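You operate a simulated robot arm through the tools that you are given. There is no shell and no other tool.

You are at the controls of a simulated robot arm. One attempt, no reset.

TASK
Swap in the grey labels, label the loaded bundle and slide it out.
Fine: the white labels go on the black mat, the new block stays in the band machine's socket; the sliding tray ends at LOAD; the other labels and bundles stay put.

It is judged by the outcome, as a careful person would: the job done as asked, and still so three seconds after it is handed in. It fails if anything else is knocked over, pushed out of place, dropped, spilled or broken.

THE ROBOT
A 7-joint arm with a fingered hand, fixed in place. Base frame: the origin is on the floor under the middle of its stand, x ahead of it, y to its left, z up. Lengths are in m, angles in degrees, forces in N, time in s.
With the tool pointing down near the work surface it reaches from about 0.18 to 0.66 m from the base axis. Its first joint turns from -166.0 to 166.0 degrees. Payload 4 kg.
The tool frame sits at the grasp point between the pads (the TCP): z along the fingers, y along the line on which they close. The tips reach 0.026 m beyond it. The gripper opens to 0.156 m; its body begins 0.073 m behind the TCP. The gripper is a hand of 4 fingers: y runs from the thumb to the fingers, the wrist lies at [0, 0, -0.239] in the tool frame, and closing takes about 1.5 s.
Orientation is told as [roll, pitch, yaw] about the base's x, y, z axes, in that order, counted from this pose: with the fingers straight down and closing along the base's y, the tool's x points along the base's -x, its y along +y and its z along -z.

THE INTERFACE
- The arm moves only by the tool play_rows. Its argument "commands" is a list of rows, each an object of numbers (a shift or turn left out is 0, a gripper value left out holds the last): "wx", "wy", "wz": the turn, a rotation vector about the tool's x, y, z in degrees; "dx", "dy", "dz": the shift along the tool's x, y, z in cm. In form: [{"wx": .., "wy": .., "wz": .., "dx": .., "dy": .., "dz": ..}, ...]. A call has 1 to 20 rows; each row shifts and turns the commanded pose from where the row before left it, along the tool's axes as they then stand. "claw" is the closure in counts, from 0 (fully open) to 255 (shut), set as the call begins (left out, the last holds). Each row takes 0.2 s and may step no farther than 0.05 m and 8.6 degrees from the row before; otherwise, or with a gripper value out of range, the whole call is refused. Where a pose cannot be reached the arm comes as near as it can. A force on the tool above 90 N (or 10 N above the force at the start of the call, whichever is more), or a blocked arm, ends the call early, and 0.2 s more pass. The fingers move at their own pace (about 0.072 m/s each) and stop on an object; they squeeze with about 33 N. The grip force told is the motor's: it shows also when the fingers shut on nothing. Time passes only in rows, and 0.2 s behind the last, so rows that do not move let the fingers close. It gives the time, the measured TCP pose, the force on the tool (base axes), the opening and the grip force at its end, in the units of the frame above (readings bear some noise), with the torque about the TCP (base axes, N m) and any sound that the robot's microphone picked up, and new pictures: "show" is both (left out), scene, wrist or none.
- Cameras (640 x 400 px; columns grow to the right, rows downward): "scene" is fixed at [0.2219, 0.6384, 1.7115]; the picture's right is [-0.82, -0.57, 0.00], its down [-0.50, 0.72, -0.48] and it looks along [0.28, -0.40, -0.87] (base axes); focal length 298 px, centre (320, 200). "wrist" rides on the gripper at [0.058, -0.058, -0.091] in the tool frame; the picture's right is [0.71, 0.71, 0.00], its down [-0.53, 0.53, -0.67] and it looks along [-0.47, 0.47, 0.74] (tool axes); focal length 265 px, centre (320, 200). There is no depth. A picture from a camera that has moved, and an enlarged one, comes with that camera's place and axes in the base frame and with its lens. The place of the scene camera against the robot may be out by one fixed shift of up to 0.018 m in any direction.
- finger_targets(finger1, finger2, finger3, thumb_bend): sets how far each is bent, from 0 (flat) to 1 (curled in); at 0.3 the hand is open as for a grip, at 0.7 the pads meet at the TCP. One left out holds its place. A second passes; each finger stops where it meets its share of the squeeze, and holds until it gets a number again. A gripper value or a shape takes the hand back. It gives what a move gives, with no picture; readings hold the bend of each and the force on the fingers (four entries, about 0 where the hand has none), thumb and palm.
- grasp_type(shape): the hand has 4 fingers and takes this shape, open, in about a second: jaw (thumb against the fingers, like two jaws); tri (thumb and two fingers); tip (a fingertip pinch); poke (one finger out to press); point (the index stretched); flat (the hand flat); cup (the hand cupped); fist (a fist). The gripper value then closes the fingers along that shape, each until it touches; the sizes above hold for jaw. It gives what a move gives, with no picture.
- zoom(camera, box): a new picture of the part [left, top, right, bottom] of that camera's present view, enlarged. It takes no simulated time.
- hand_in(): hands the job in; it is judged then, once.

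Nothing tells you positions but the pictures and the camera data. Unless the task says otherwise, let go and move clear before handing in.

The tools are called after "Call:" by a JSON object that holds its "api" and its "payload". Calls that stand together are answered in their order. play_rows: Moves the arm, as the interface text tells. Its arguments: {"type":"object","properties":{"commands":{"type":"array"},"claw":{"type":"number"},"show":{"type":"string","enum":["both","scene","wrist","none"]}},"required":["commands"]} The other tools are called the same way: grasp_type (shape) gives the hand a shape; finger_targets (finger1, finger2, finger3, thumb_bend) moves the fingers one by one; zoom (camera, box) takes an enlarged picture of a part of a camera's view; hand_in () hands the job in.

At the start:

```text
t: 0.0
tool_pos: [0.3131, 0.1199, 1.2754]
orientation: [0.1, -0.1, -0.1]
contact_force: [-0.7, -1.1, -0.1]
wrist_torque: [0.01, 0.02, 0.0]
grip_width: 0.1561
finger_force: 0.1
shape: jaw
bend: [0.3, 0.3, 0.3, 0.3]
finger forces: [0.1, 0.0, 0.0, 0.0, 0.0, 0.0]
```

scene: 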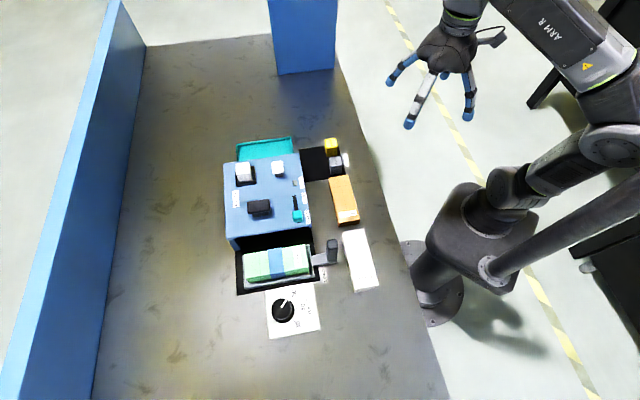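
wrist: 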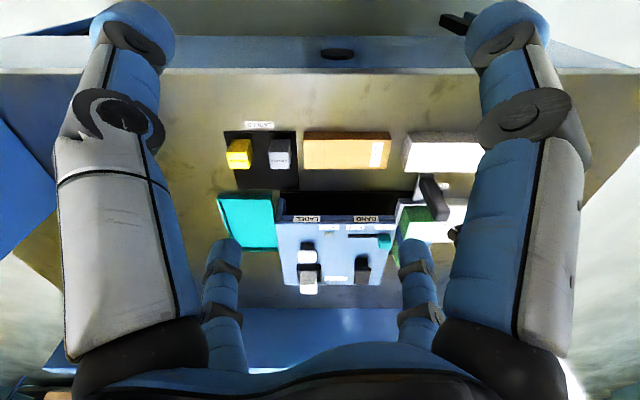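

I see a blue machine on a bench with a tray holding a green bundle, blocks on a black mat, and a dial. I'll zoom in to read the details before moving.

Call:
{"api": "zoom", "payload": {"camera": "scene", "box": [210, 120, 390, 240]}}

Call:
{"api": "zoom", "payload": {"camera": "scene", "box": [220, 220, 400, 350]}}

Call:
{"api": "zoom", "payload": {"camera": "wrist", "box": [200, 100, 500, 300]}}

```text
3.33 times, centred on (300, 180) of scene
camera zoom: at [0.2219, 0.6384, 1.7115], right [-0.82, -0.57, 0.0], down [-0.5, 0.72, -0.48], along [0.28, -0.4, -0.87], focal length 994 px, centre (387, 267)
```

zoom: 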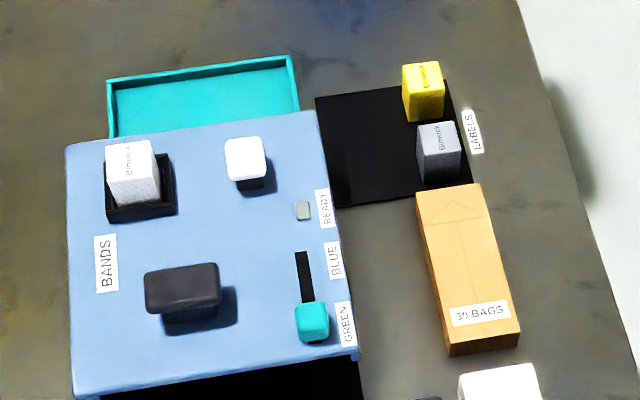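

```text
3.08 times, centred on (310, 285) of scene
camera zoom: at [0.2219, 0.6384, 1.7115], right [-0.82, -0.57, 0.0], down [-0.5, 0.72, -0.48], along [0.28, -0.4, -0.87], focal length 918 px, centre (351, -62)
```

zoom: 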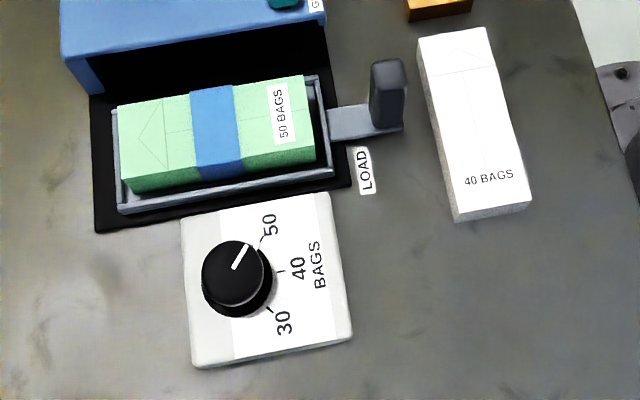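

```text
2.00 times, centred on (350, 200) of wrist
camera zoom: at [0.2538, 0.061, 1.3659], right [-0.71, 0.71, 0.0], down [0.53, 0.53, 0.67], along [0.47, 0.47, -0.74], focal length 531 px, centre (260, 200)
```

zoom: 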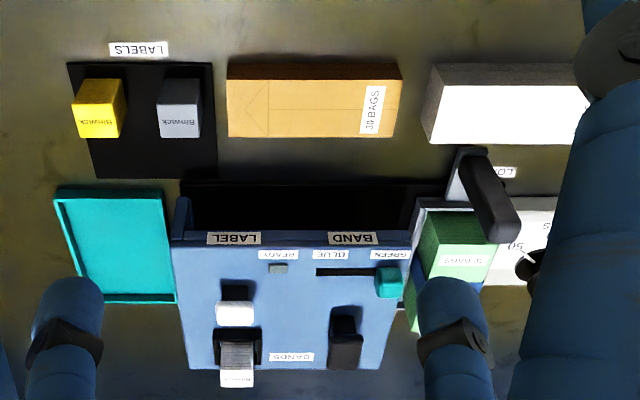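

The machine is turned about 45° to the base axes, with the top near z≈1.04 and the bench near z≈0.96. I'll look at the hand itself and then move for closer wrist views.

Call:
{"api": "zoom", "payload": {"camera": "scene", "box": [370, 0, 530, 140]}}

Call:
{"api": "play_rows", "payload": {"commands": [{"dx": -4, "dy": 2, "dz": 0}, {"dx": -4, "dy": 2, "dz": 0}, {"dx": 0, "dy": 0, "dz": 0}], "show": "both"}}

```text
2.86 times, centred on (450, 70) of scene
camera zoom: at [0.2219, 0.6384, 1.7115], right [-0.82, -0.57, 0.0], down [-0.5, 0.72, -0.48], along [0.28, -0.4, -0.87], focal length 852 px, centre (-51, 571)
```

zoom: 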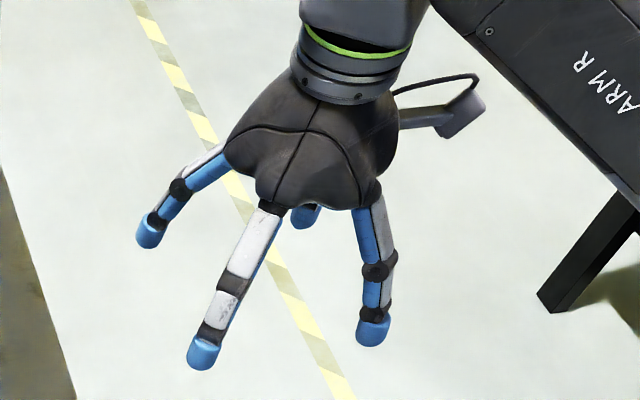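

```text
t: 0.8
tool_pos: [0.3805, 0.1571, 1.2757]
orientation: [0.2, -0.2, 0.0]
contact_force: [-0.5, -0.1, -0.5]
wrist_torque: [0.06, 0.02, -0.01]
grip_width: 0.156
finger_force: 0.0
shape: jaw
bend: [0.3, 0.3, 0.3, 0.3]
finger forces: [0.0, 0.0, 0.1, 0.1, 0.1, 0.0]
out of reach, approached as far as the arm can: row 2
camera wrist: at [0.3219, 0.0979, 1.3661], right [-0.71, 0.71, 0.0], down [0.52, 0.52, 0.67], along [0.48, 0.47, -0.74], focal length 265 px, centre (320, 200)
```

scene: 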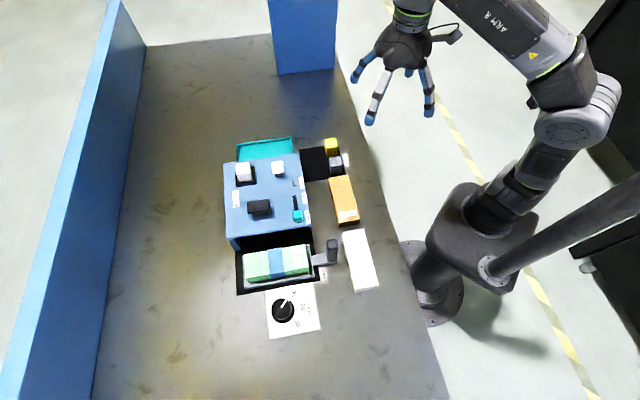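
wrist: 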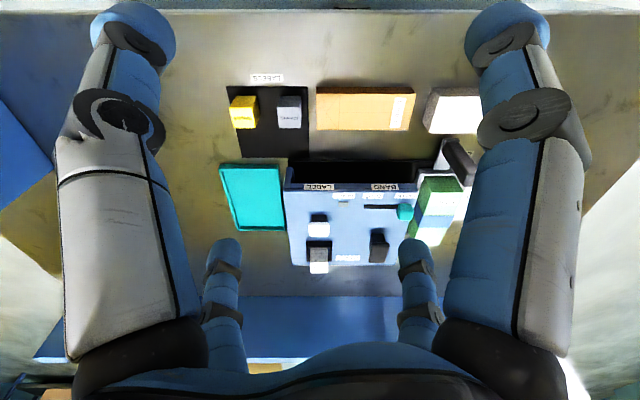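

The arm is at its reach limit at this height, and the hand has four radially arranged fingers. I'll check how the "tip" shape looks and come lower for a better view.

Call:
{"api": "grasp_type", "payload": {"shape": "tip"}}

Call:
{"api": "play_rows", "payload": {"commands": [{"dx": 1, "dy": 0, "dz": 3}, {"dx": 0, "dy": 0, "dz": 3}], "show": "both"}}

Call:
{"api": "zoom", "payload": {"camera": "scene", "box": [330, 0, 490, 140]}}

```text
t: 1.7
tool_pos: [0.3809, 0.1571, 1.2754]
orientation: [0.2, -0.4, -0.1]
contact_force: [0.4, -0.3, 0.6]
wrist_torque: [-0.02, 0.03, 0.0]
grip_width: 0.1558
finger_force: 0.1
shape: tip
bend: [0.12, 0.3, 0.12, 0.3]
finger forces: [0.1, 0.1, 0.1, 0.0, 0.1, 0.0]
```

```text
t: 2.3
tool_pos: [0.3699, 0.1558, 1.2143]
orientation: [0.0, 0.0, 0.0]
contact_force: [0.2, -0.1, -0.3]
wrist_torque: [0.0, -0.04, 0.01]
grip_width: 0.1558
finger_force: 0.1
shape: tip
bend: [0.12, 0.3, 0.12, 0.3]
finger forces: [0.0, 0.0, 0.0, 0.1, 0.1, 0.1]
camera wrist: at [0.3115, 0.0967, 1.3053], right [-0.71, 0.71, 0.0], down [0.53, 0.52, 0.67], along [0.47, 0.47, -0.74], focal length 265 px, centre (320, 200)
```

scene: 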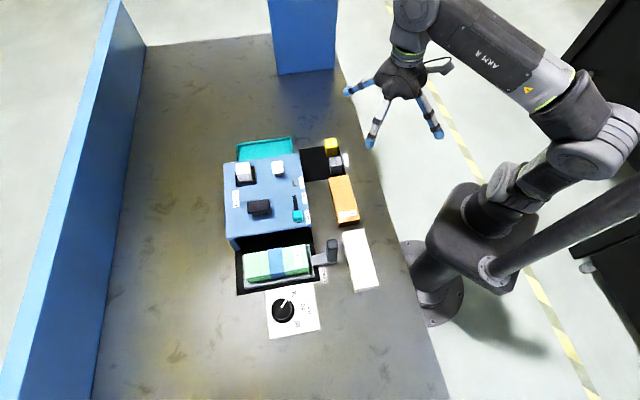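
wrist: 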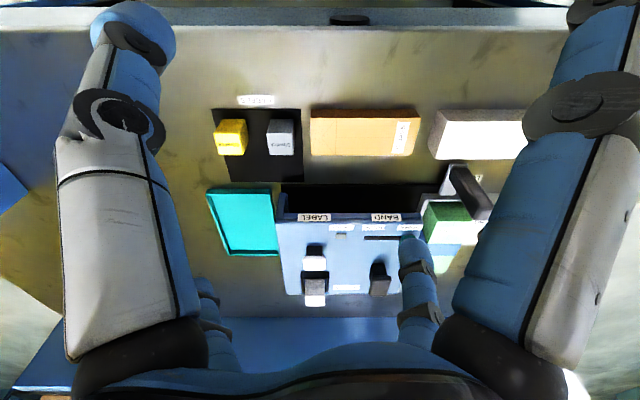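

```text
2.86 times, centred on (410, 70) of scene
camera zoom: at [0.2219, 0.6384, 1.7115], right [-0.82, -0.57, 0.0], down [-0.5, 0.72, -0.48], along [0.28, -0.4, -0.87], focal length 852 px, centre (63, 571)
```

zoom: 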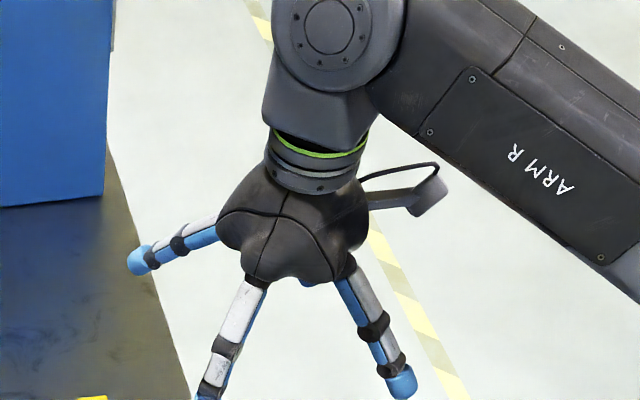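

The shape "tip" pinches with thumb and finger 2, with fingers 1 and 3 splayed. I'll test how curled side fingers look and measure blocks with enlarged pictures.

Call:
{"api": "zoom", "payload": {"camera": "scene", "box": [296, 130, 360, 170]}}

Call:
{"api": "zoom", "payload": {"camera": "scene", "box": [220, 150, 300, 220]}}

Call:
{"api": "zoom", "payload": {"camera": "wrist", "box": [190, 80, 340, 180]}}

Call:
{"api": "zoom", "payload": {"camera": "wrist", "box": [260, 180, 420, 310]}}

Call:
{"api": "finger_targets", "payload": {"finger1": 1, "finger3": 1, "finger2": 0.45, "thumb_bend": 0.45}}

Call:
{"api": "play_rows", "payload": {"commands": [{"dx": 0}], "show": "both"}}

Call:
{"api": "zoom", "payload": {"camera": "scene", "box": [330, 40, 490, 180]}}

```text
10.00 times, centred on (328, 150) of scene
camera zoom: at [0.2219, 0.6384, 1.7115], right [-0.82, -0.57, 0.0], down [-0.5, 0.72, -0.48], along [0.28, -0.4, -0.87], focal length 2982 px, centre (240, 700)
```

zoom: 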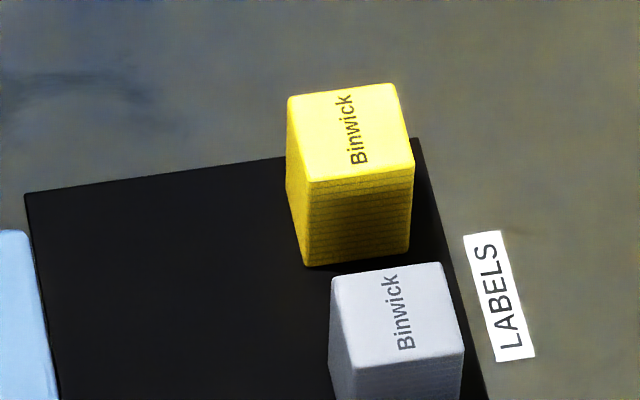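

```text
5.71 times, centred on (260, 185) of scene
camera zoom: at [0.2219, 0.6384, 1.7115], right [-0.82, -0.57, 0.0], down [-0.5, 0.72, -0.48], along [0.28, -0.4, -0.87], focal length 1704 px, centre (663, 286)
```

zoom: 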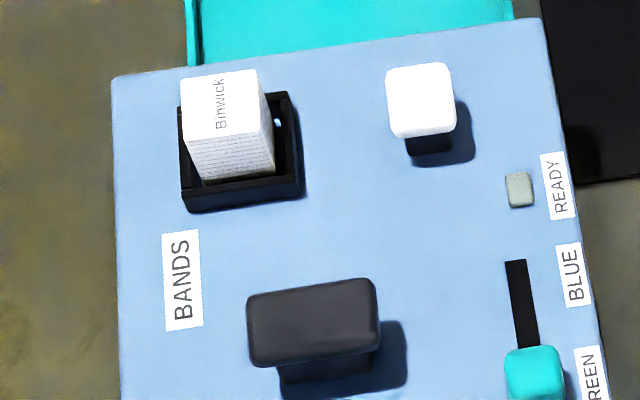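

```text
4.00 times, centred on (265, 130) of wrist
camera zoom: at [0.3115, 0.0967, 1.3053], right [-0.71, 0.71, 0.0], down [0.53, 0.52, 0.67], along [0.47, 0.47, -0.74], focal length 1062 px, centre (540, 480)
```

zoom: 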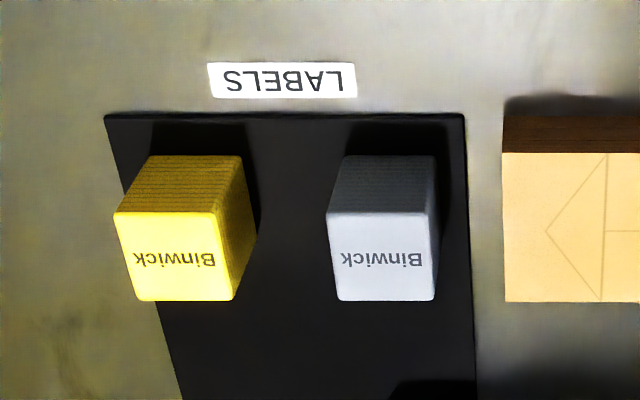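

```text
3.08 times, centred on (340, 245) of wrist
camera zoom: at [0.3115, 0.0967, 1.3053], right [-0.71, 0.71, 0.0], down [0.53, 0.52, 0.67], along [0.47, 0.47, -0.74], focal length 817 px, centre (258, 62)
```

zoom: 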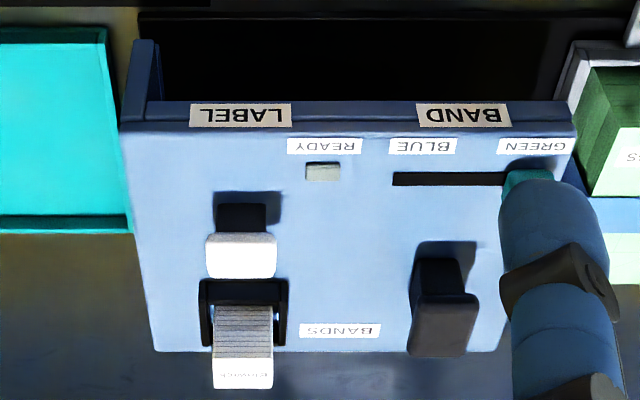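

```text
t: 3.3
tool_pos: [0.3705, 0.1571, 1.2159]
orientation: [0.1, 0.0, 0.0]
contact_force: [-0.6, 1.0, 0.5]
wrist_torque: [0.01, 0.01, 0.0]
grip_width: 0.0435
finger_force: 0.0
shape: fingers
bend: [0.77, 0.45, 0.77, 0.45]
finger forces: [0.0, 0.0, 0.0, 0.1, 0.0, 0.0]
```

```text
t: 3.7
tool_pos: [0.3707, 0.1563, 1.2152]
orientation: [0.2, 0.0, 0.0]
contact_force: [0.1, -0.2, -0.1]
wrist_torque: [0.0, -0.01, -0.02]
grip_width: 0.0445
finger_force: 0.0
shape: fingers
bend: [0.8, 0.45, 0.8, 0.45]
finger forces: [0.1, 0.0, 0.0, 0.0, 0.1, 0.1]
camera wrist: at [0.3116, 0.0969, 1.3055], right [-0.71, 0.71, 0.0], down [0.53, 0.53, 0.67], along [0.47, 0.47, -0.74], focal length 265 px, centre (320, 200)
```

scene: 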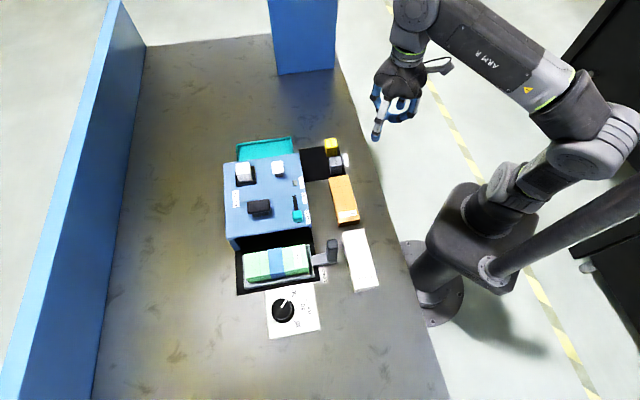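
wrist: 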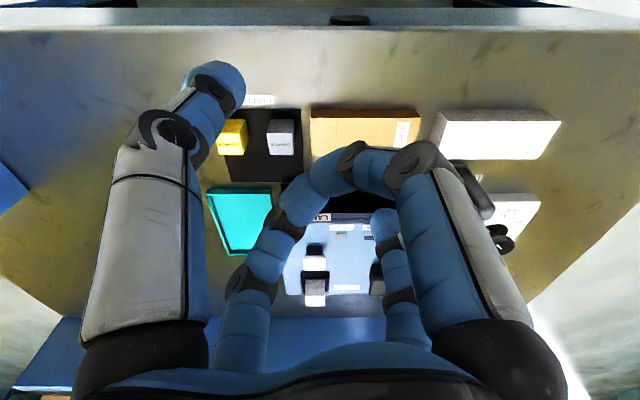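

```text
2.86 times, centred on (410, 110) of scene
camera zoom: at [0.2219, 0.6384, 1.7115], right [-0.82, -0.57, 0.0], down [-0.5, 0.72, -0.48], along [0.28, -0.4, -0.87], focal length 852 px, centre (63, 457)
```

zoom: 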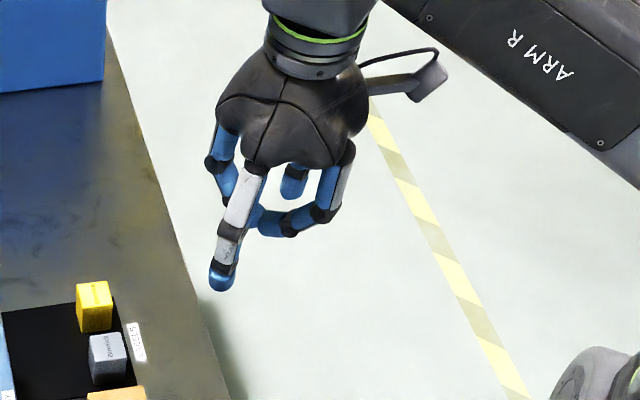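

The blocks are about 3.5 cm wide; the white one in the socket sits far out (radius ≈0.73 m), so I'll likely need a tilted tool there. I'll rotate the hand to match the machine's 45° heading, sort out which side finger is which, and take more views.

Call:
{"api": "finger_targets", "payload": {"finger1": 0.0, "finger3": 0.3, "finger2": 0.4, "thumb_bend": 0.4}}

Call:
{"api": "finger_targets", "payload": {"finger1": 0.0, "finger3": 1.0}}

Call:
{"api": "play_rows", "payload": {"commands": [{"wz": -7.5}, {"wz": -7.5}, {"wz": -7.5}, {"wz": -7.5}, {"wz": -7.5}, {"wz": -7.5}, {}], "show": "both"}}

Call:
{"api": "zoom", "payload": {"camera": "scene", "box": [330, 40, 490, 180]}}

```text
t: 4.7
tool_pos: [0.3721, 0.1556, 1.2142]
orientation: [0.1, 0.0, 0.0]
contact_force: [-0.6, -0.6, 0.3]
wrist_torque: [-0.01, 0.03, 0.01]
grip_width: 0.1204
finger_force: 0.0
shape: fingers
bend: [0.01, 0.4, 0.3, 0.4]
finger forces: [0.0, 0.1, 0.1, 0.1, 0.0, 0.1]
```

```text
t: 5.7
tool_pos: [0.3695, 0.1563, 1.2142]
orientation: [0.1, -0.1, 0.0]
contact_force: [-0.1, -0.1, -0.7]
wrist_torque: [0.0, -0.01, 0.02]
grip_width: 0.1199
finger_force: 0.0
shape: fingers
bend: [0.01, 0.4, 1.0, 0.4]
finger forces: [0.0, 0.0, 0.1, 0.0, 0.0, 0.1]
```

```text
t: 7.3
tool_pos: [0.3717, 0.1554, 1.2156]
orientation: [0.0, 0.0, 45.1]
contact_force: [-0.1, -0.9, 0.3]
wrist_torque: [0.0, 0.0, 0.03]
grip_width: 0.1203
finger_force: 0.1
shape: fingers
bend: [0.01, 0.4, 1.0, 0.4]
finger forces: [0.0, 0.1, 0.0, 0.1, 0.0, 0.0]
camera wrist: at [0.3708, 0.0719, 1.3056], right [-1.0, 0.0, 0.0], down [0.0, 0.74, 0.67], along [0.0, 0.67, -0.74], focal length 265 px, centre (320, 200)
```

scene: 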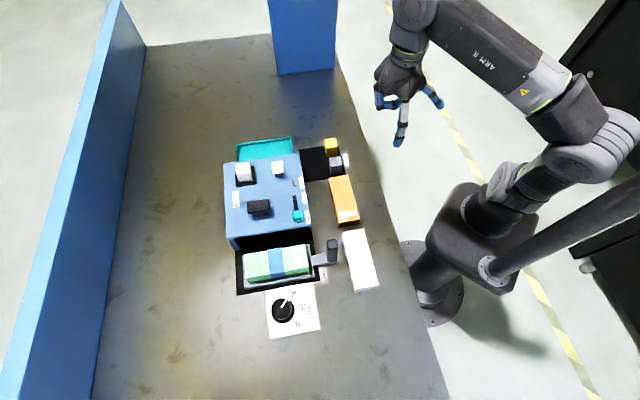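
wrist: 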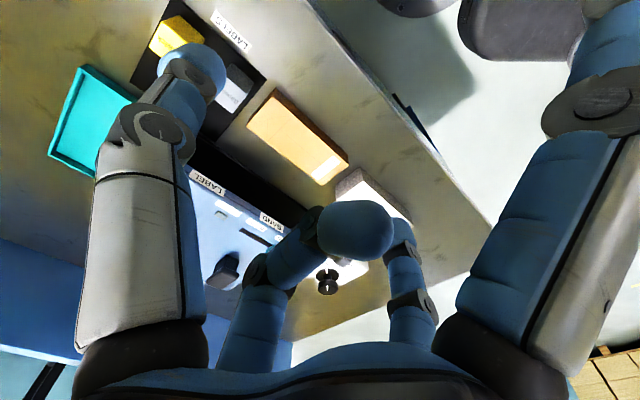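

```text
2.86 times, centred on (410, 110) of scene
camera zoom: at [0.2219, 0.6384, 1.7115], right [-0.82, -0.57, 0.0], down [-0.5, 0.72, -0.48], along [0.28, -0.4, -0.87], focal length 852 px, centre (63, 457)
```

zoom: 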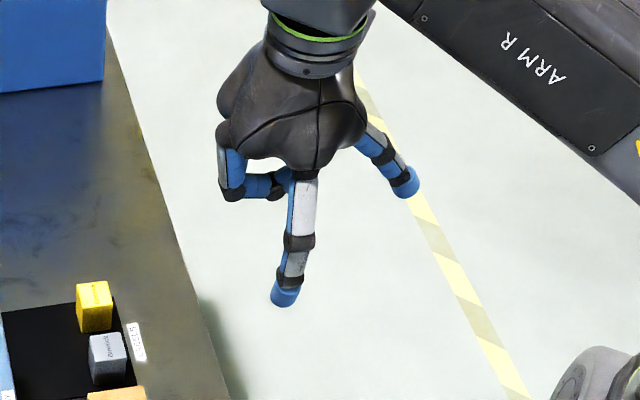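

Finger 1 is on the tool's +x side (robot side now) and finger 3 on −x. I'll curl finger 1, flatten finger 3, tilt the tool 30° outward and move toward the socket well above everything to check reach and get close views.

Call:
{"api": "finger_targets", "payload": {"finger1": 0.3, "finger3": 0.0}}

Call:
{"api": "finger_targets", "payload": {"finger1": 1.0, "finger3": 0.0}}

Call:
{"api": "play_rows", "payload": {"commands": [{"wy": -7.5}, {"wy": -7.5}, {"wy": -7.5}, {"wy": -7.5}, {"dx": -2.68, "dz": 2.03}, {"dx": -2.68, "dz": 2.03}, {"dx": -2.68, "dz": 2.03}, {"dx": -2.68, "dz": 2.03}, {}], "show": "both"}}

```text
t: 8.3
tool_pos: [0.3709, 0.1558, 1.2153]
orientation: [0.1, -0.1, 45.0]
contact_force: [0.1, 0.4, -0.8]
wrist_torque: [-0.01, -0.02, 0.01]
grip_width: 0.0939
finger_force: 0.0
shape: fingers
bend: [0.3, 0.4, 0.01, 0.4]
finger forces: [0.0, 0.0, 0.0, 0.1, 0.1, 0.0]
```

```text
t: 9.3
tool_pos: [0.3706, 0.1554, 1.2138]
orientation: [0.0, -0.1, 45.1]
contact_force: [0.4, 0.2, -0.4]
wrist_torque: [-0.03, -0.02, 0.02]
grip_width: 0.076
finger_force: 0.1
shape: fingers
bend: [1.0, 0.4, 0.01, 0.4]
finger forces: [0.0, 0.0, 0.1, 0.0, 0.1, 0.1]
```

```text
t: 10.1
tool_pos: [0.4011, 0.0688, 1.215]
orientation: [3.7, -23.5, 32.4]
contact_force: [0.7, 0.3, -0.1]
wrist_torque: [0.09, -0.02, -0.01]
grip_width: 0.076
finger_force: 0.0
shape: fingers
bend: [1.0, 0.4, 0.0, 0.4]
finger forces: [0.1, 0.1, 0.1, 0.0, 0.0, 0.0]
stopped in row 4: the arm was blocked; the commanded pose is now the measured one
camera wrist: at [0.361, -0.0323, 1.272], right [-0.94, 0.24, -0.24], down [-0.09, 0.52, 0.85], along [0.33, 0.82, -0.46], focal length 265 px, centre (320, 200)
```

scene: 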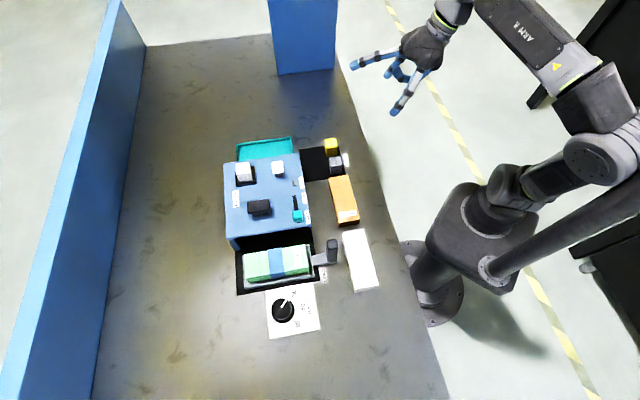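
wrist: 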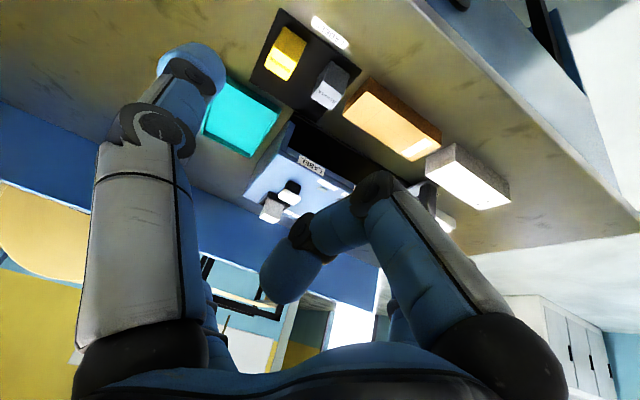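

The arm reported being blocked while tilting so close in; I'll settle it, read the pose again and approach with a more extended arm.

Call:
{"api": "play_rows", "payload": {"commands": [{}, {}], "show": "scene"}}

Call:
{"api": "zoom", "payload": {"camera": "scene", "box": [340, 0, 640, 320]}}

```text
t: 10.7
tool_pos: [0.4017, 0.0696, 1.2155]
orientation: [3.7, -23.5, 32.5]
contact_force: [0.1, -0.1, 0.7]
wrist_torque: [-0.02, 0.0, -0.03]
grip_width: 0.0759
finger_force: 0.1
shape: fingers
bend: [1.0, 0.4, 0.0, 0.4]
finger forces: [0.0, 0.0, 0.0, 0.1, 0.0, 0.1]
```

scene: 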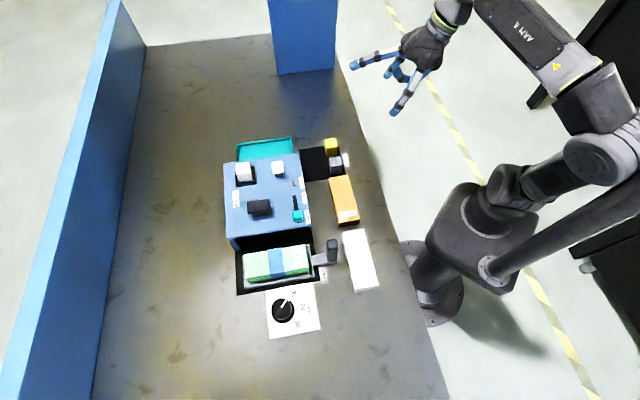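

```text
1.25 times, centred on (490, 160) of scene
camera zoom: at [0.2219, 0.6384, 1.7115], right [-0.82, -0.57, 0.0], down [-0.5, 0.72, -0.48], along [0.28, -0.4, -0.87], focal length 373 px, centre (108, 250)
```

zoom: 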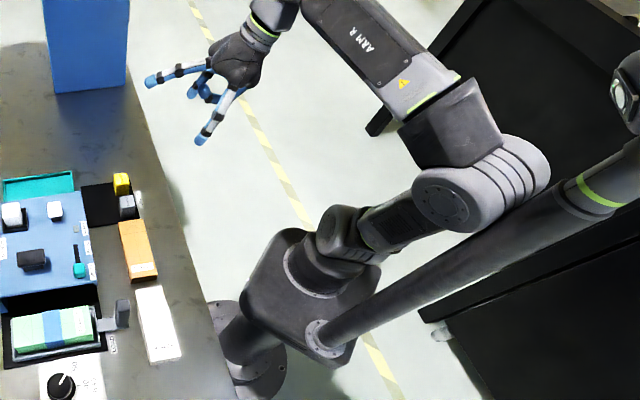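

The elbow touched the mast behind the arm, which explains the block. I'll extend the arm outward first and then straighten the heading to 45°.

Call:
{"api": "play_rows", "payload": {"commands": [{"dx": -2.87, "dy": 1.37, "dz": 1.68}, {"dx": -2.87, "dy": 1.37, "dz": 1.68}, {"dx": -2.87, "dy": 1.37, "dz": 1.68}, {"dx": -2.87, "dy": 1.37, "dz": 1.68}, {"dx": -2.87, "dy": 1.37, "dz": 1.68}, {"wx": -0.7, "wy": -0.5, "wz": -5.6}, {"wx": -0.7, "wy": -0.5, "wz": -5.6}, {}], "show": "both"}}

```text
t: 12.5
tool_pos: [0.499, 0.2235, 1.2012]
orientation: [-0.2, -24.9, 44.9]
contact_force: [0.4, -0.5, -0.9]
wrist_torque: [-0.01, -0.05, -0.01]
grip_width: 0.0758
finger_force: 0.1
shape: fingers
bend: [1.0, 0.4, 0.0, 0.4]
finger forces: [0.0, 0.1, 0.0, 0.0, 0.1, 0.0]
camera wrist: at [0.4751, 0.1154, 1.2585], right [-0.95, 0.05, -0.3], down [-0.23, 0.51, 0.83], along [0.19, 0.86, -0.48], focal length 265 px, centre (320, 200)
```

scene: 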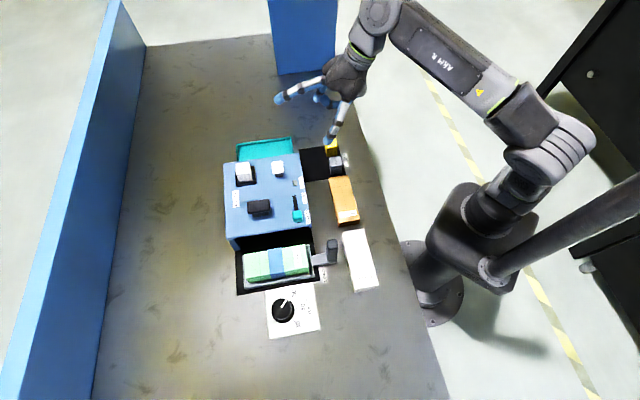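
wrist: 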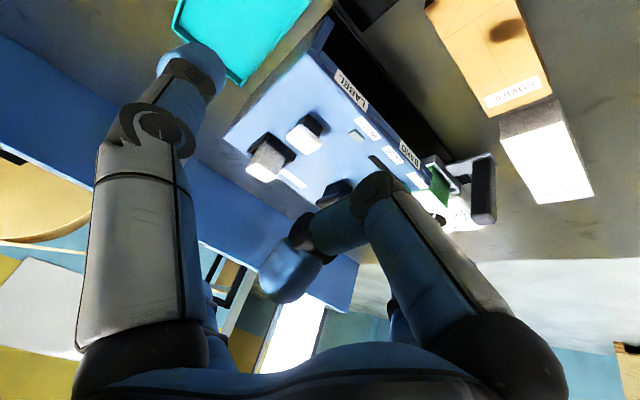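

Now the pose is as commanded. I'll zoom this view to triangulate the socket, cap and blocks.

Call:
{"api": "zoom", "payload": {"camera": "wrist", "box": [220, 80, 380, 210]}}

Call:
{"api": "zoom", "payload": {"camera": "wrist", "box": [320, 100, 520, 240]}}

```text
3.08 times, centred on (300, 145) of wrist
camera zoom: at [0.4751, 0.1154, 1.2585], right [-0.95, 0.05, -0.3], down [-0.23, 0.51, 0.83], along [0.19, 0.86, -0.48], focal length 817 px, centre (382, 369)
```

zoom: 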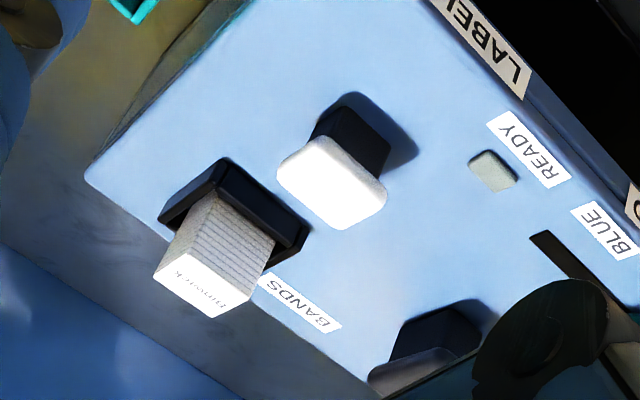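

```text
2.86 times, centred on (420, 170) of wrist
camera zoom: at [0.4751, 0.1154, 1.2585], right [-0.95, 0.05, -0.3], down [-0.23, 0.51, 0.83], along [0.19, 0.86, -0.48], focal length 758 px, centre (34, 286)
```

zoom: 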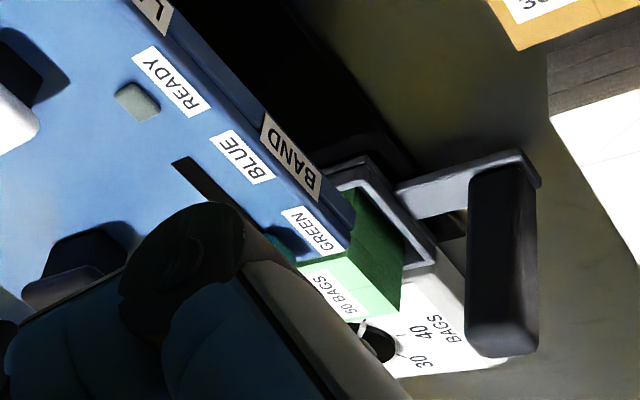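

Triangulation from wrist views agrees: white block top at about (0.6305, 0.4037, 1.079), white cap at (0.567, 0.340, 1.064), and machine top z≈1.037 with its axes at exactly 45°. Next I'll move above the socket with a 35° tilt to check reach and view.

Call:
{"api": "play_rows", "payload": {"commands": [{"dx": -2.25, "dy": 0.86, "dz": 1.63}, {"dx": -2.25, "dy": 0.86, "dz": 1.63}, {"dx": -2.25, "dy": 0.86, "dz": 1.63}, {"dx": -2.25, "dy": 0.86, "dz": 1.63}, {"wy": -5}, {"wy": -5}, {}], "show": "both"}}

Call:
{"api": "finger_targets", "payload": {"finger2": 0.5, "thumb_bend": 0.5}}

Call:
{"api": "zoom", "payload": {"camera": "wrist", "box": [80, 0, 560, 300]}}

```text
t: 14.1
tool_pos: [0.5524, 0.3245, 1.179]
orientation: [-0.1, -34.9, 45.0]
contact_force: [-0.1, -0.1, 1.1]
wrist_torque: [0.01, -0.01, 0.0]
grip_width: 0.0762
finger_force: 0.0
shape: fingers
bend: [1.0, 0.4, 0.0, 0.4]
finger forces: [0.0, 0.0, 0.1, 0.0, 0.1, 0.1]
camera wrist: at [0.5222, 0.2116, 1.2201], right [-0.91, 0.09, -0.41], down [-0.34, 0.41, 0.85], along [0.24, 0.91, -0.34], focal length 265 px, centre (320, 200)
```

scene: 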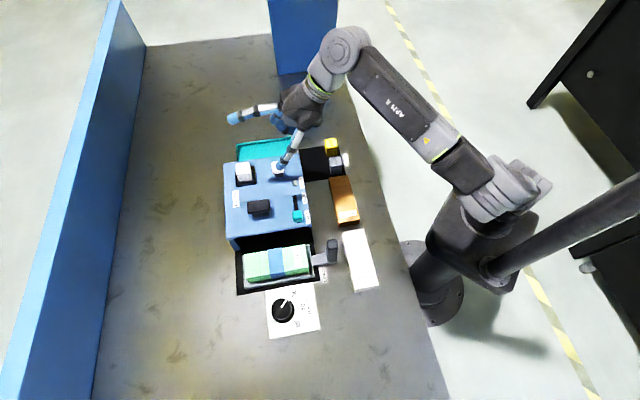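
wrist: 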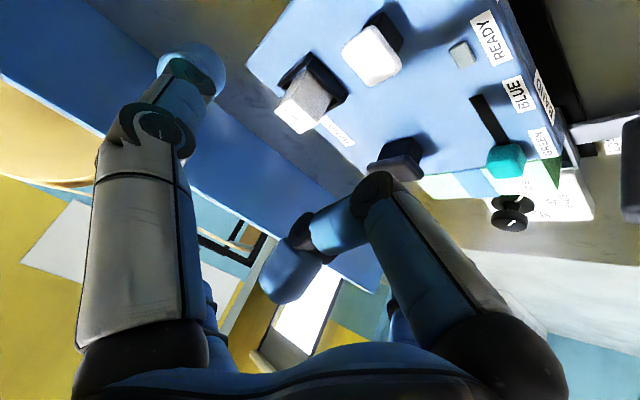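

```text
t: 15.1
tool_pos: [0.5531, 0.3247, 1.1798]
orientation: [0.0, -34.8, 44.9]
contact_force: [-0.6, 0.5, -0.1]
wrist_torque: [0.0, -0.03, 0.0]
grip_width: 0.0642
finger_force: 0.1
shape: fingers
bend: [1.0, 0.5, 0.0, 0.5]
finger forces: [0.1, 0.0, 0.0, 0.0, 0.0, 0.0]
```

```text
1.33 times, centred on (320, 150) of wrist
camera zoom: at [0.5222, 0.2115, 1.2202], right [-0.91, 0.09, -0.4], down [-0.34, 0.41, 0.85], along [0.24, 0.91, -0.34], focal length 354 px, centre (320, 267)
```

zoom: 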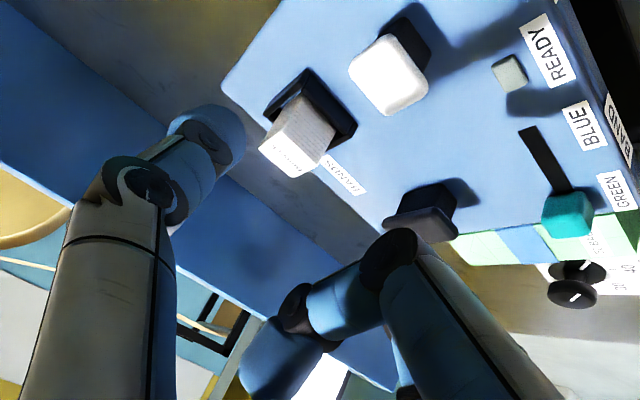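

The arm reaches here fine, and the curled finger stays clear of the machine top. I'll advance to just above the white block and check alignment.

Call:
{"api": "play_rows", "payload": {"commands": [{"dx": -1.215, "dy": 0.03, "dz": 2.68}, {"dx": -1.215, "dy": 0.03, "dz": 2.68}, {"dx": -1.215, "dy": 0.03, "dz": 2.68}, {"dx": -1.215, "dy": 0.03, "dz": 2.68}, {}], "show": "both"}}

Call:
{"api": "zoom", "payload": {"camera": "wrist", "box": [160, 60, 480, 260]}}

Call:
{"api": "zoom", "payload": {"camera": "scene", "box": [200, 110, 320, 210]}}

```text
t: 16.3
tool_pos: [0.6229, 0.3958, 1.1159]
orientation: [-0.1, -34.7, 44.8]
contact_force: [0.7, -0.4, -0.2]
wrist_torque: [0.0, 0.02, 0.02]
grip_width: 0.0642
finger_force: 0.1
shape: fingers
bend: [1.0, 0.5, 0.0, 0.5]
finger forces: [0.0, 0.0, 0.1, 0.1, 0.0, 0.0]
camera wrist: at [0.5919, 0.2833, 1.158], right [-0.91, 0.09, -0.4], down [-0.34, 0.41, 0.85], along [0.24, 0.91, -0.34], focal length 265 px, centre (320, 200)
```

scene: 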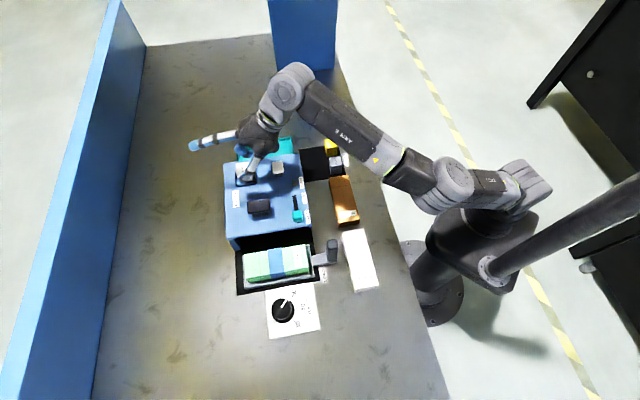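
wrist: 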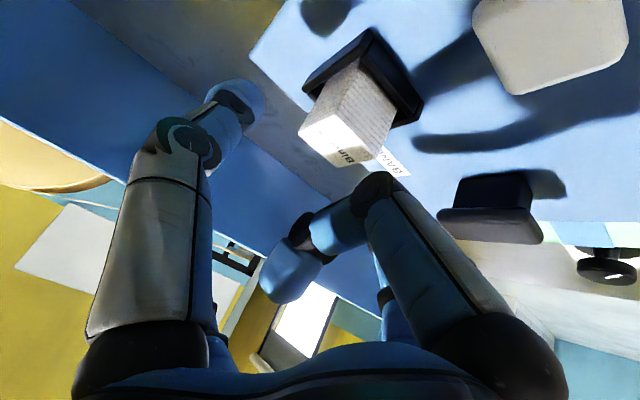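

```text
2.00 times, centred on (320, 160) of wrist
camera zoom: at [0.5919, 0.2833, 1.158], right [-0.91, 0.09, -0.4], down [-0.34, 0.41, 0.85], along [0.24, 0.91, -0.34], focal length 531 px, centre (320, 280)
```

zoom: 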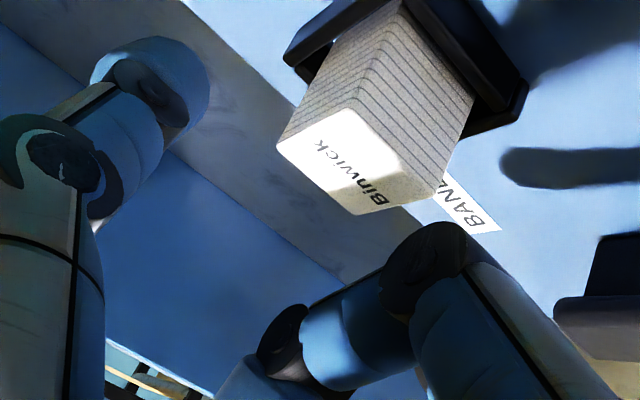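

```text
4.00 times, centred on (260, 160) of scene
camera zoom: at [0.2219, 0.6384, 1.7115], right [-0.82, -0.57, 0.0], down [-0.5, 0.72, -0.48], along [0.28, -0.4, -0.87], focal length 1193 px, centre (560, 360)
```

zoom: 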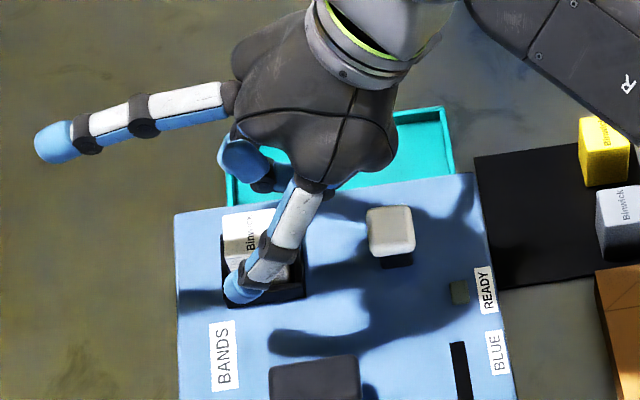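

Alignment over the white block looks right (block centre n≈0.730, m≈−0.161 in machine axes). I'll lower to grip height and look before closing.

Call:
{"api": "play_rows", "payload": {"commands": [{"dx": 0.91, "dy": -0.02, "dz": 1.37}, {"dx": 0.91, "dy": -0.02, "dz": 1.37}, {}], "show": "both"}}

Call:
{"api": "zoom", "payload": {"camera": "wrist", "box": [160, 60, 480, 260]}}

Call:
{"api": "zoom", "payload": {"camera": "scene", "box": [200, 110, 320, 210]}}

```text
t: 17.1
tool_pos: [0.6234, 0.3955, 1.0848]
orientation: [-0.1, -34.7, 44.9]
contact_force: [-0.5, -0.6, 0.4]
wrist_torque: [0.01, 0.02, 0.0]
grip_width: 0.0642
finger_force: 0.1
shape: fingers
bend: [1.0, 0.5, 0.0, 0.5]
finger forces: [0.1, 0.0, 0.1, 0.1, 0.0, 0.1]
camera wrist: at [0.5926, 0.2826, 1.1268], right [-0.91, 0.09, -0.4], down [-0.34, 0.41, 0.85], along [0.24, 0.91, -0.34], focal length 265 px, centre (320, 200)
```

scene: 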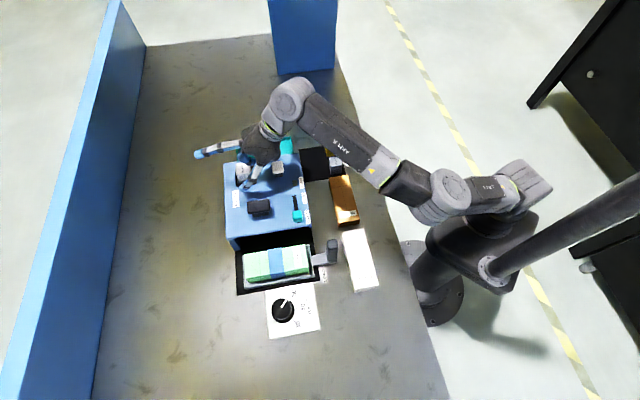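
wrist: 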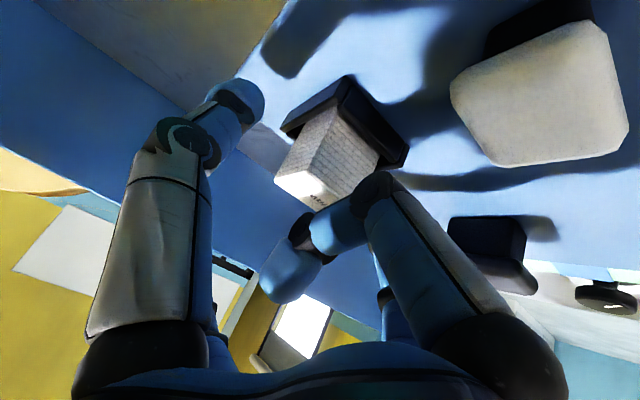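

```text
2.00 times, centred on (320, 160) of wrist
camera zoom: at [0.5926, 0.2826, 1.1268], right [-0.91, 0.09, -0.4], down [-0.34, 0.41, 0.85], along [0.24, 0.91, -0.34], focal length 531 px, centre (320, 280)
```

zoom: 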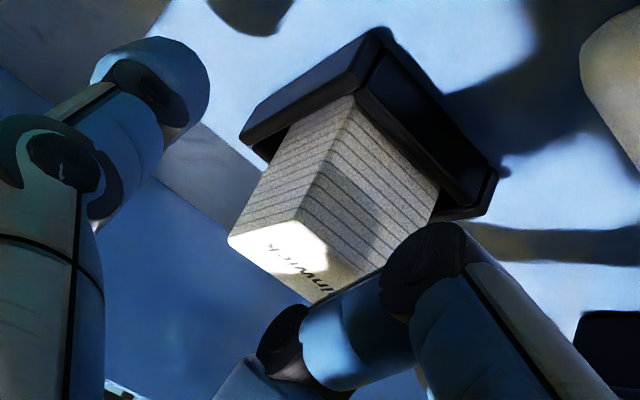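

```text
4.00 times, centred on (260, 160) of scene
camera zoom: at [0.2219, 0.6384, 1.7115], right [-0.82, -0.57, 0.0], down [-0.5, 0.72, -0.48], along [0.28, -0.4, -0.87], focal length 1193 px, centre (560, 360)
```

zoom: 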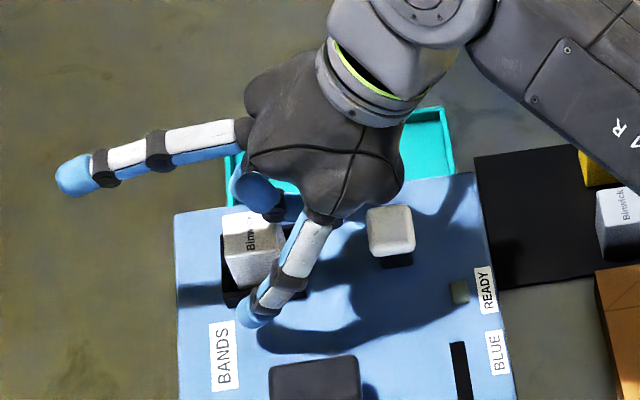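

The hand sits correctly around the white block, with no contact. I'll close thumb and finger 2 on it.

Call:
{"api": "finger_targets", "payload": {"finger2": 0.7, "thumb_bend": 0.7}}

Call:
{"api": "play_rows", "payload": {"commands": [{}], "show": "both"}}

Call:
{"api": "zoom", "payload": {"camera": "wrist", "box": [160, 60, 480, 260]}}

Call:
{"api": "zoom", "payload": {"camera": "scene", "box": [200, 110, 320, 210]}}

```text
t: 18.1
tool_pos: [0.6233, 0.3949, 1.0864]
orientation: [-0.1, -34.8, 44.9]
contact_force: [-0.3, 0.0, 1.4]
wrist_torque: [0.01, 0.02, 0.0]
grip_width: 0.0488
finger_force: 8.8
shape: fingers
bend: [1.0, 0.62, 0.0, 0.64]
finger forces: [0.0, 8.6, 0.0, 0.1, 8.8, 0.1]
```

```text
t: 18.5
tool_pos: [0.623, 0.3944, 1.085]
orientation: [-0.1, -34.8, 44.8]
contact_force: [0.0, -0.3, 1.4]
wrist_torque: [-0.01, 0.01, -0.03]
grip_width: 0.049
finger_force: 9.0
shape: fingers
bend: [1.0, 0.62, 0.0, 0.64]
finger forces: [0.1, 8.7, 0.0, 0.0, 8.8, 0.0]
camera wrist: at [0.5926, 0.2827, 1.127], right [-0.91, 0.09, -0.4], down [-0.34, 0.41, 0.85], along [0.24, 0.91, -0.34], focal length 265 px, centre (320, 200)
```

scene: 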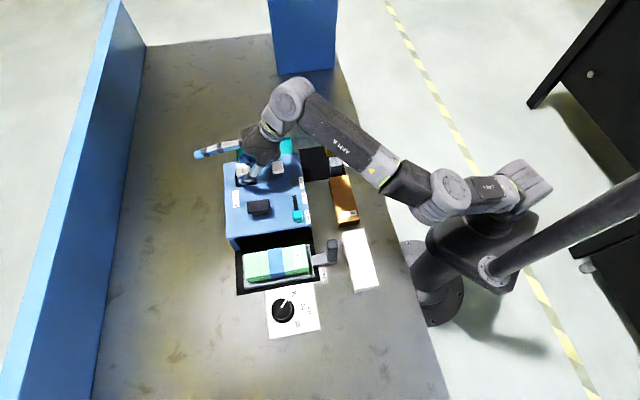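
wrist: 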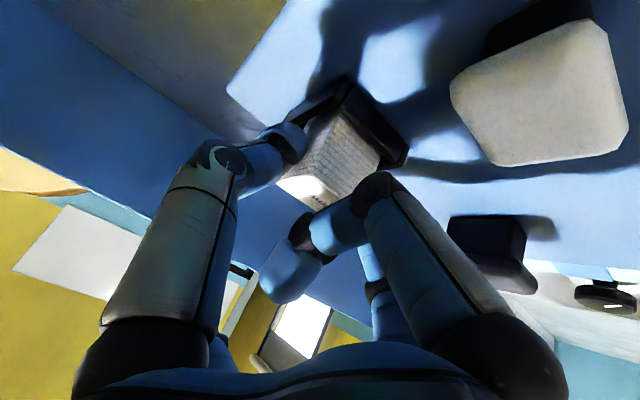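

```text
2.00 times, centred on (320, 160) of wrist
camera zoom: at [0.5926, 0.2827, 1.127], right [-0.91, 0.09, -0.4], down [-0.34, 0.41, 0.85], along [0.24, 0.91, -0.34], focal length 531 px, centre (320, 280)
```

zoom: 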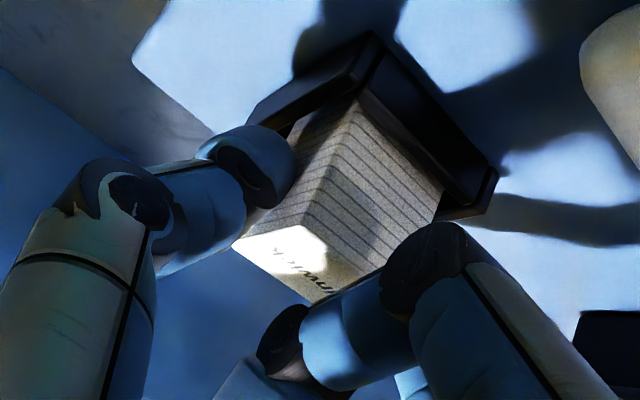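

```text
4.00 times, centred on (260, 160) of scene
camera zoom: at [0.2219, 0.6384, 1.7115], right [-0.82, -0.57, 0.0], down [-0.5, 0.72, -0.48], along [0.28, -0.4, -0.87], focal length 1193 px, centre (560, 360)
```

zoom: 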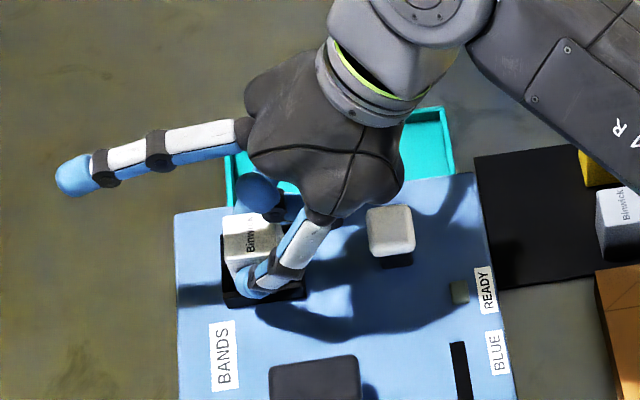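

The block is gripped at 8.7 N from both sides. I'll lift it straight up out of the socket.

Call:
{"api": "play_rows", "payload": {"commands": [{"dx": -0.3, "dz": -0.41}, {"dx": -0.3, "dz": -0.41}, {"dx": -0.4, "dz": -0.57}, {"dx": -0.4, "dz": -0.57}, {"dx": -0.4, "dz": -0.57}, {"dx": -0.4, "dz": -0.57}, {}], "show": "both"}}

Call:
{"api": "zoom", "payload": {"camera": "wrist", "box": [160, 60, 480, 260]}}

Call:
{"api": "zoom", "payload": {"camera": "scene", "box": [200, 110, 320, 210]}}

```text
t: 20.1
tool_pos: [0.6242, 0.3956, 1.1233]
orientation: [-0.1, -34.8, 44.9]
contact_force: [-0.8, 0.2, 0.0]
wrist_torque: [0.01, 0.0, -0.02]
grip_width: 0.0485
finger_force: 9.2
shape: fingers
bend: [1.0, 0.62, 0.0, 0.64]
finger forces: [0.0, 8.6, 0.0, 0.0, 8.6, 0.0]
camera wrist: at [0.5936, 0.2827, 1.1653], right [-0.91, 0.09, -0.4], down [-0.34, 0.41, 0.85], along [0.24, 0.91, -0.34], focal length 265 px, centre (320, 200)
```

scene: 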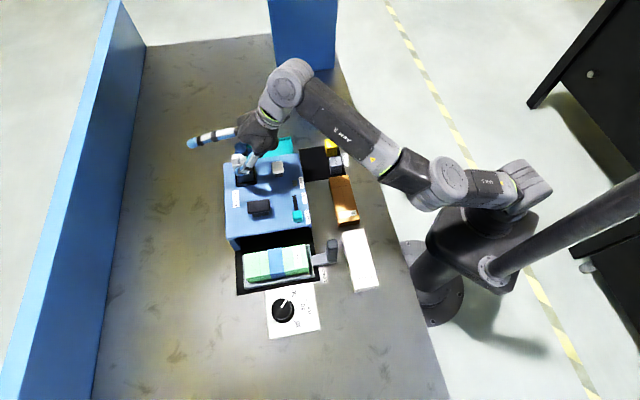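
wrist: 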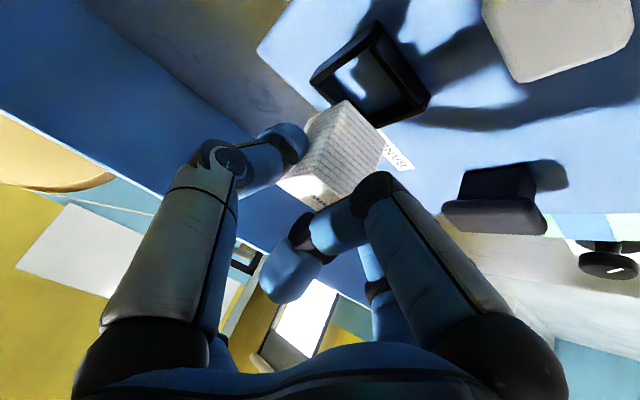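

```text
2.00 times, centred on (320, 160) of wrist
camera zoom: at [0.5936, 0.2827, 1.1653], right [-0.91, 0.09, -0.4], down [-0.34, 0.41, 0.85], along [0.24, 0.91, -0.34], focal length 531 px, centre (320, 280)
```

zoom: 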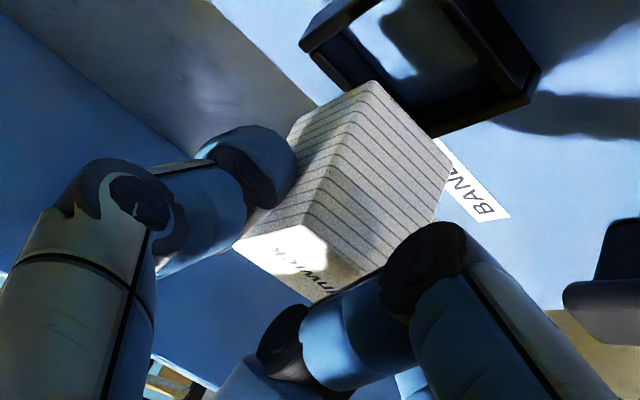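

```text
4.00 times, centred on (260, 160) of scene
camera zoom: at [0.2219, 0.6384, 1.7115], right [-0.82, -0.57, 0.0], down [-0.5, 0.72, -0.48], along [0.28, -0.4, -0.87], focal length 1193 px, centre (560, 360)
```

zoom: 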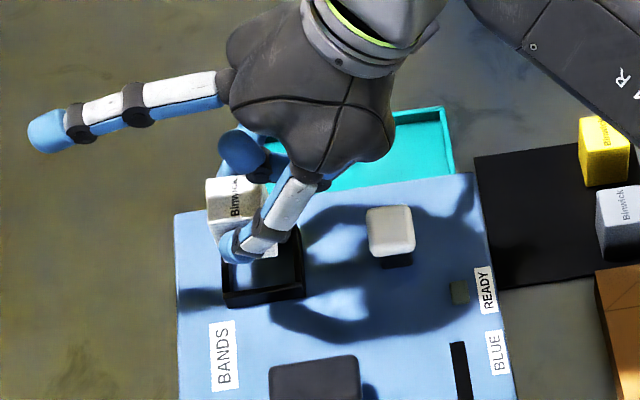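

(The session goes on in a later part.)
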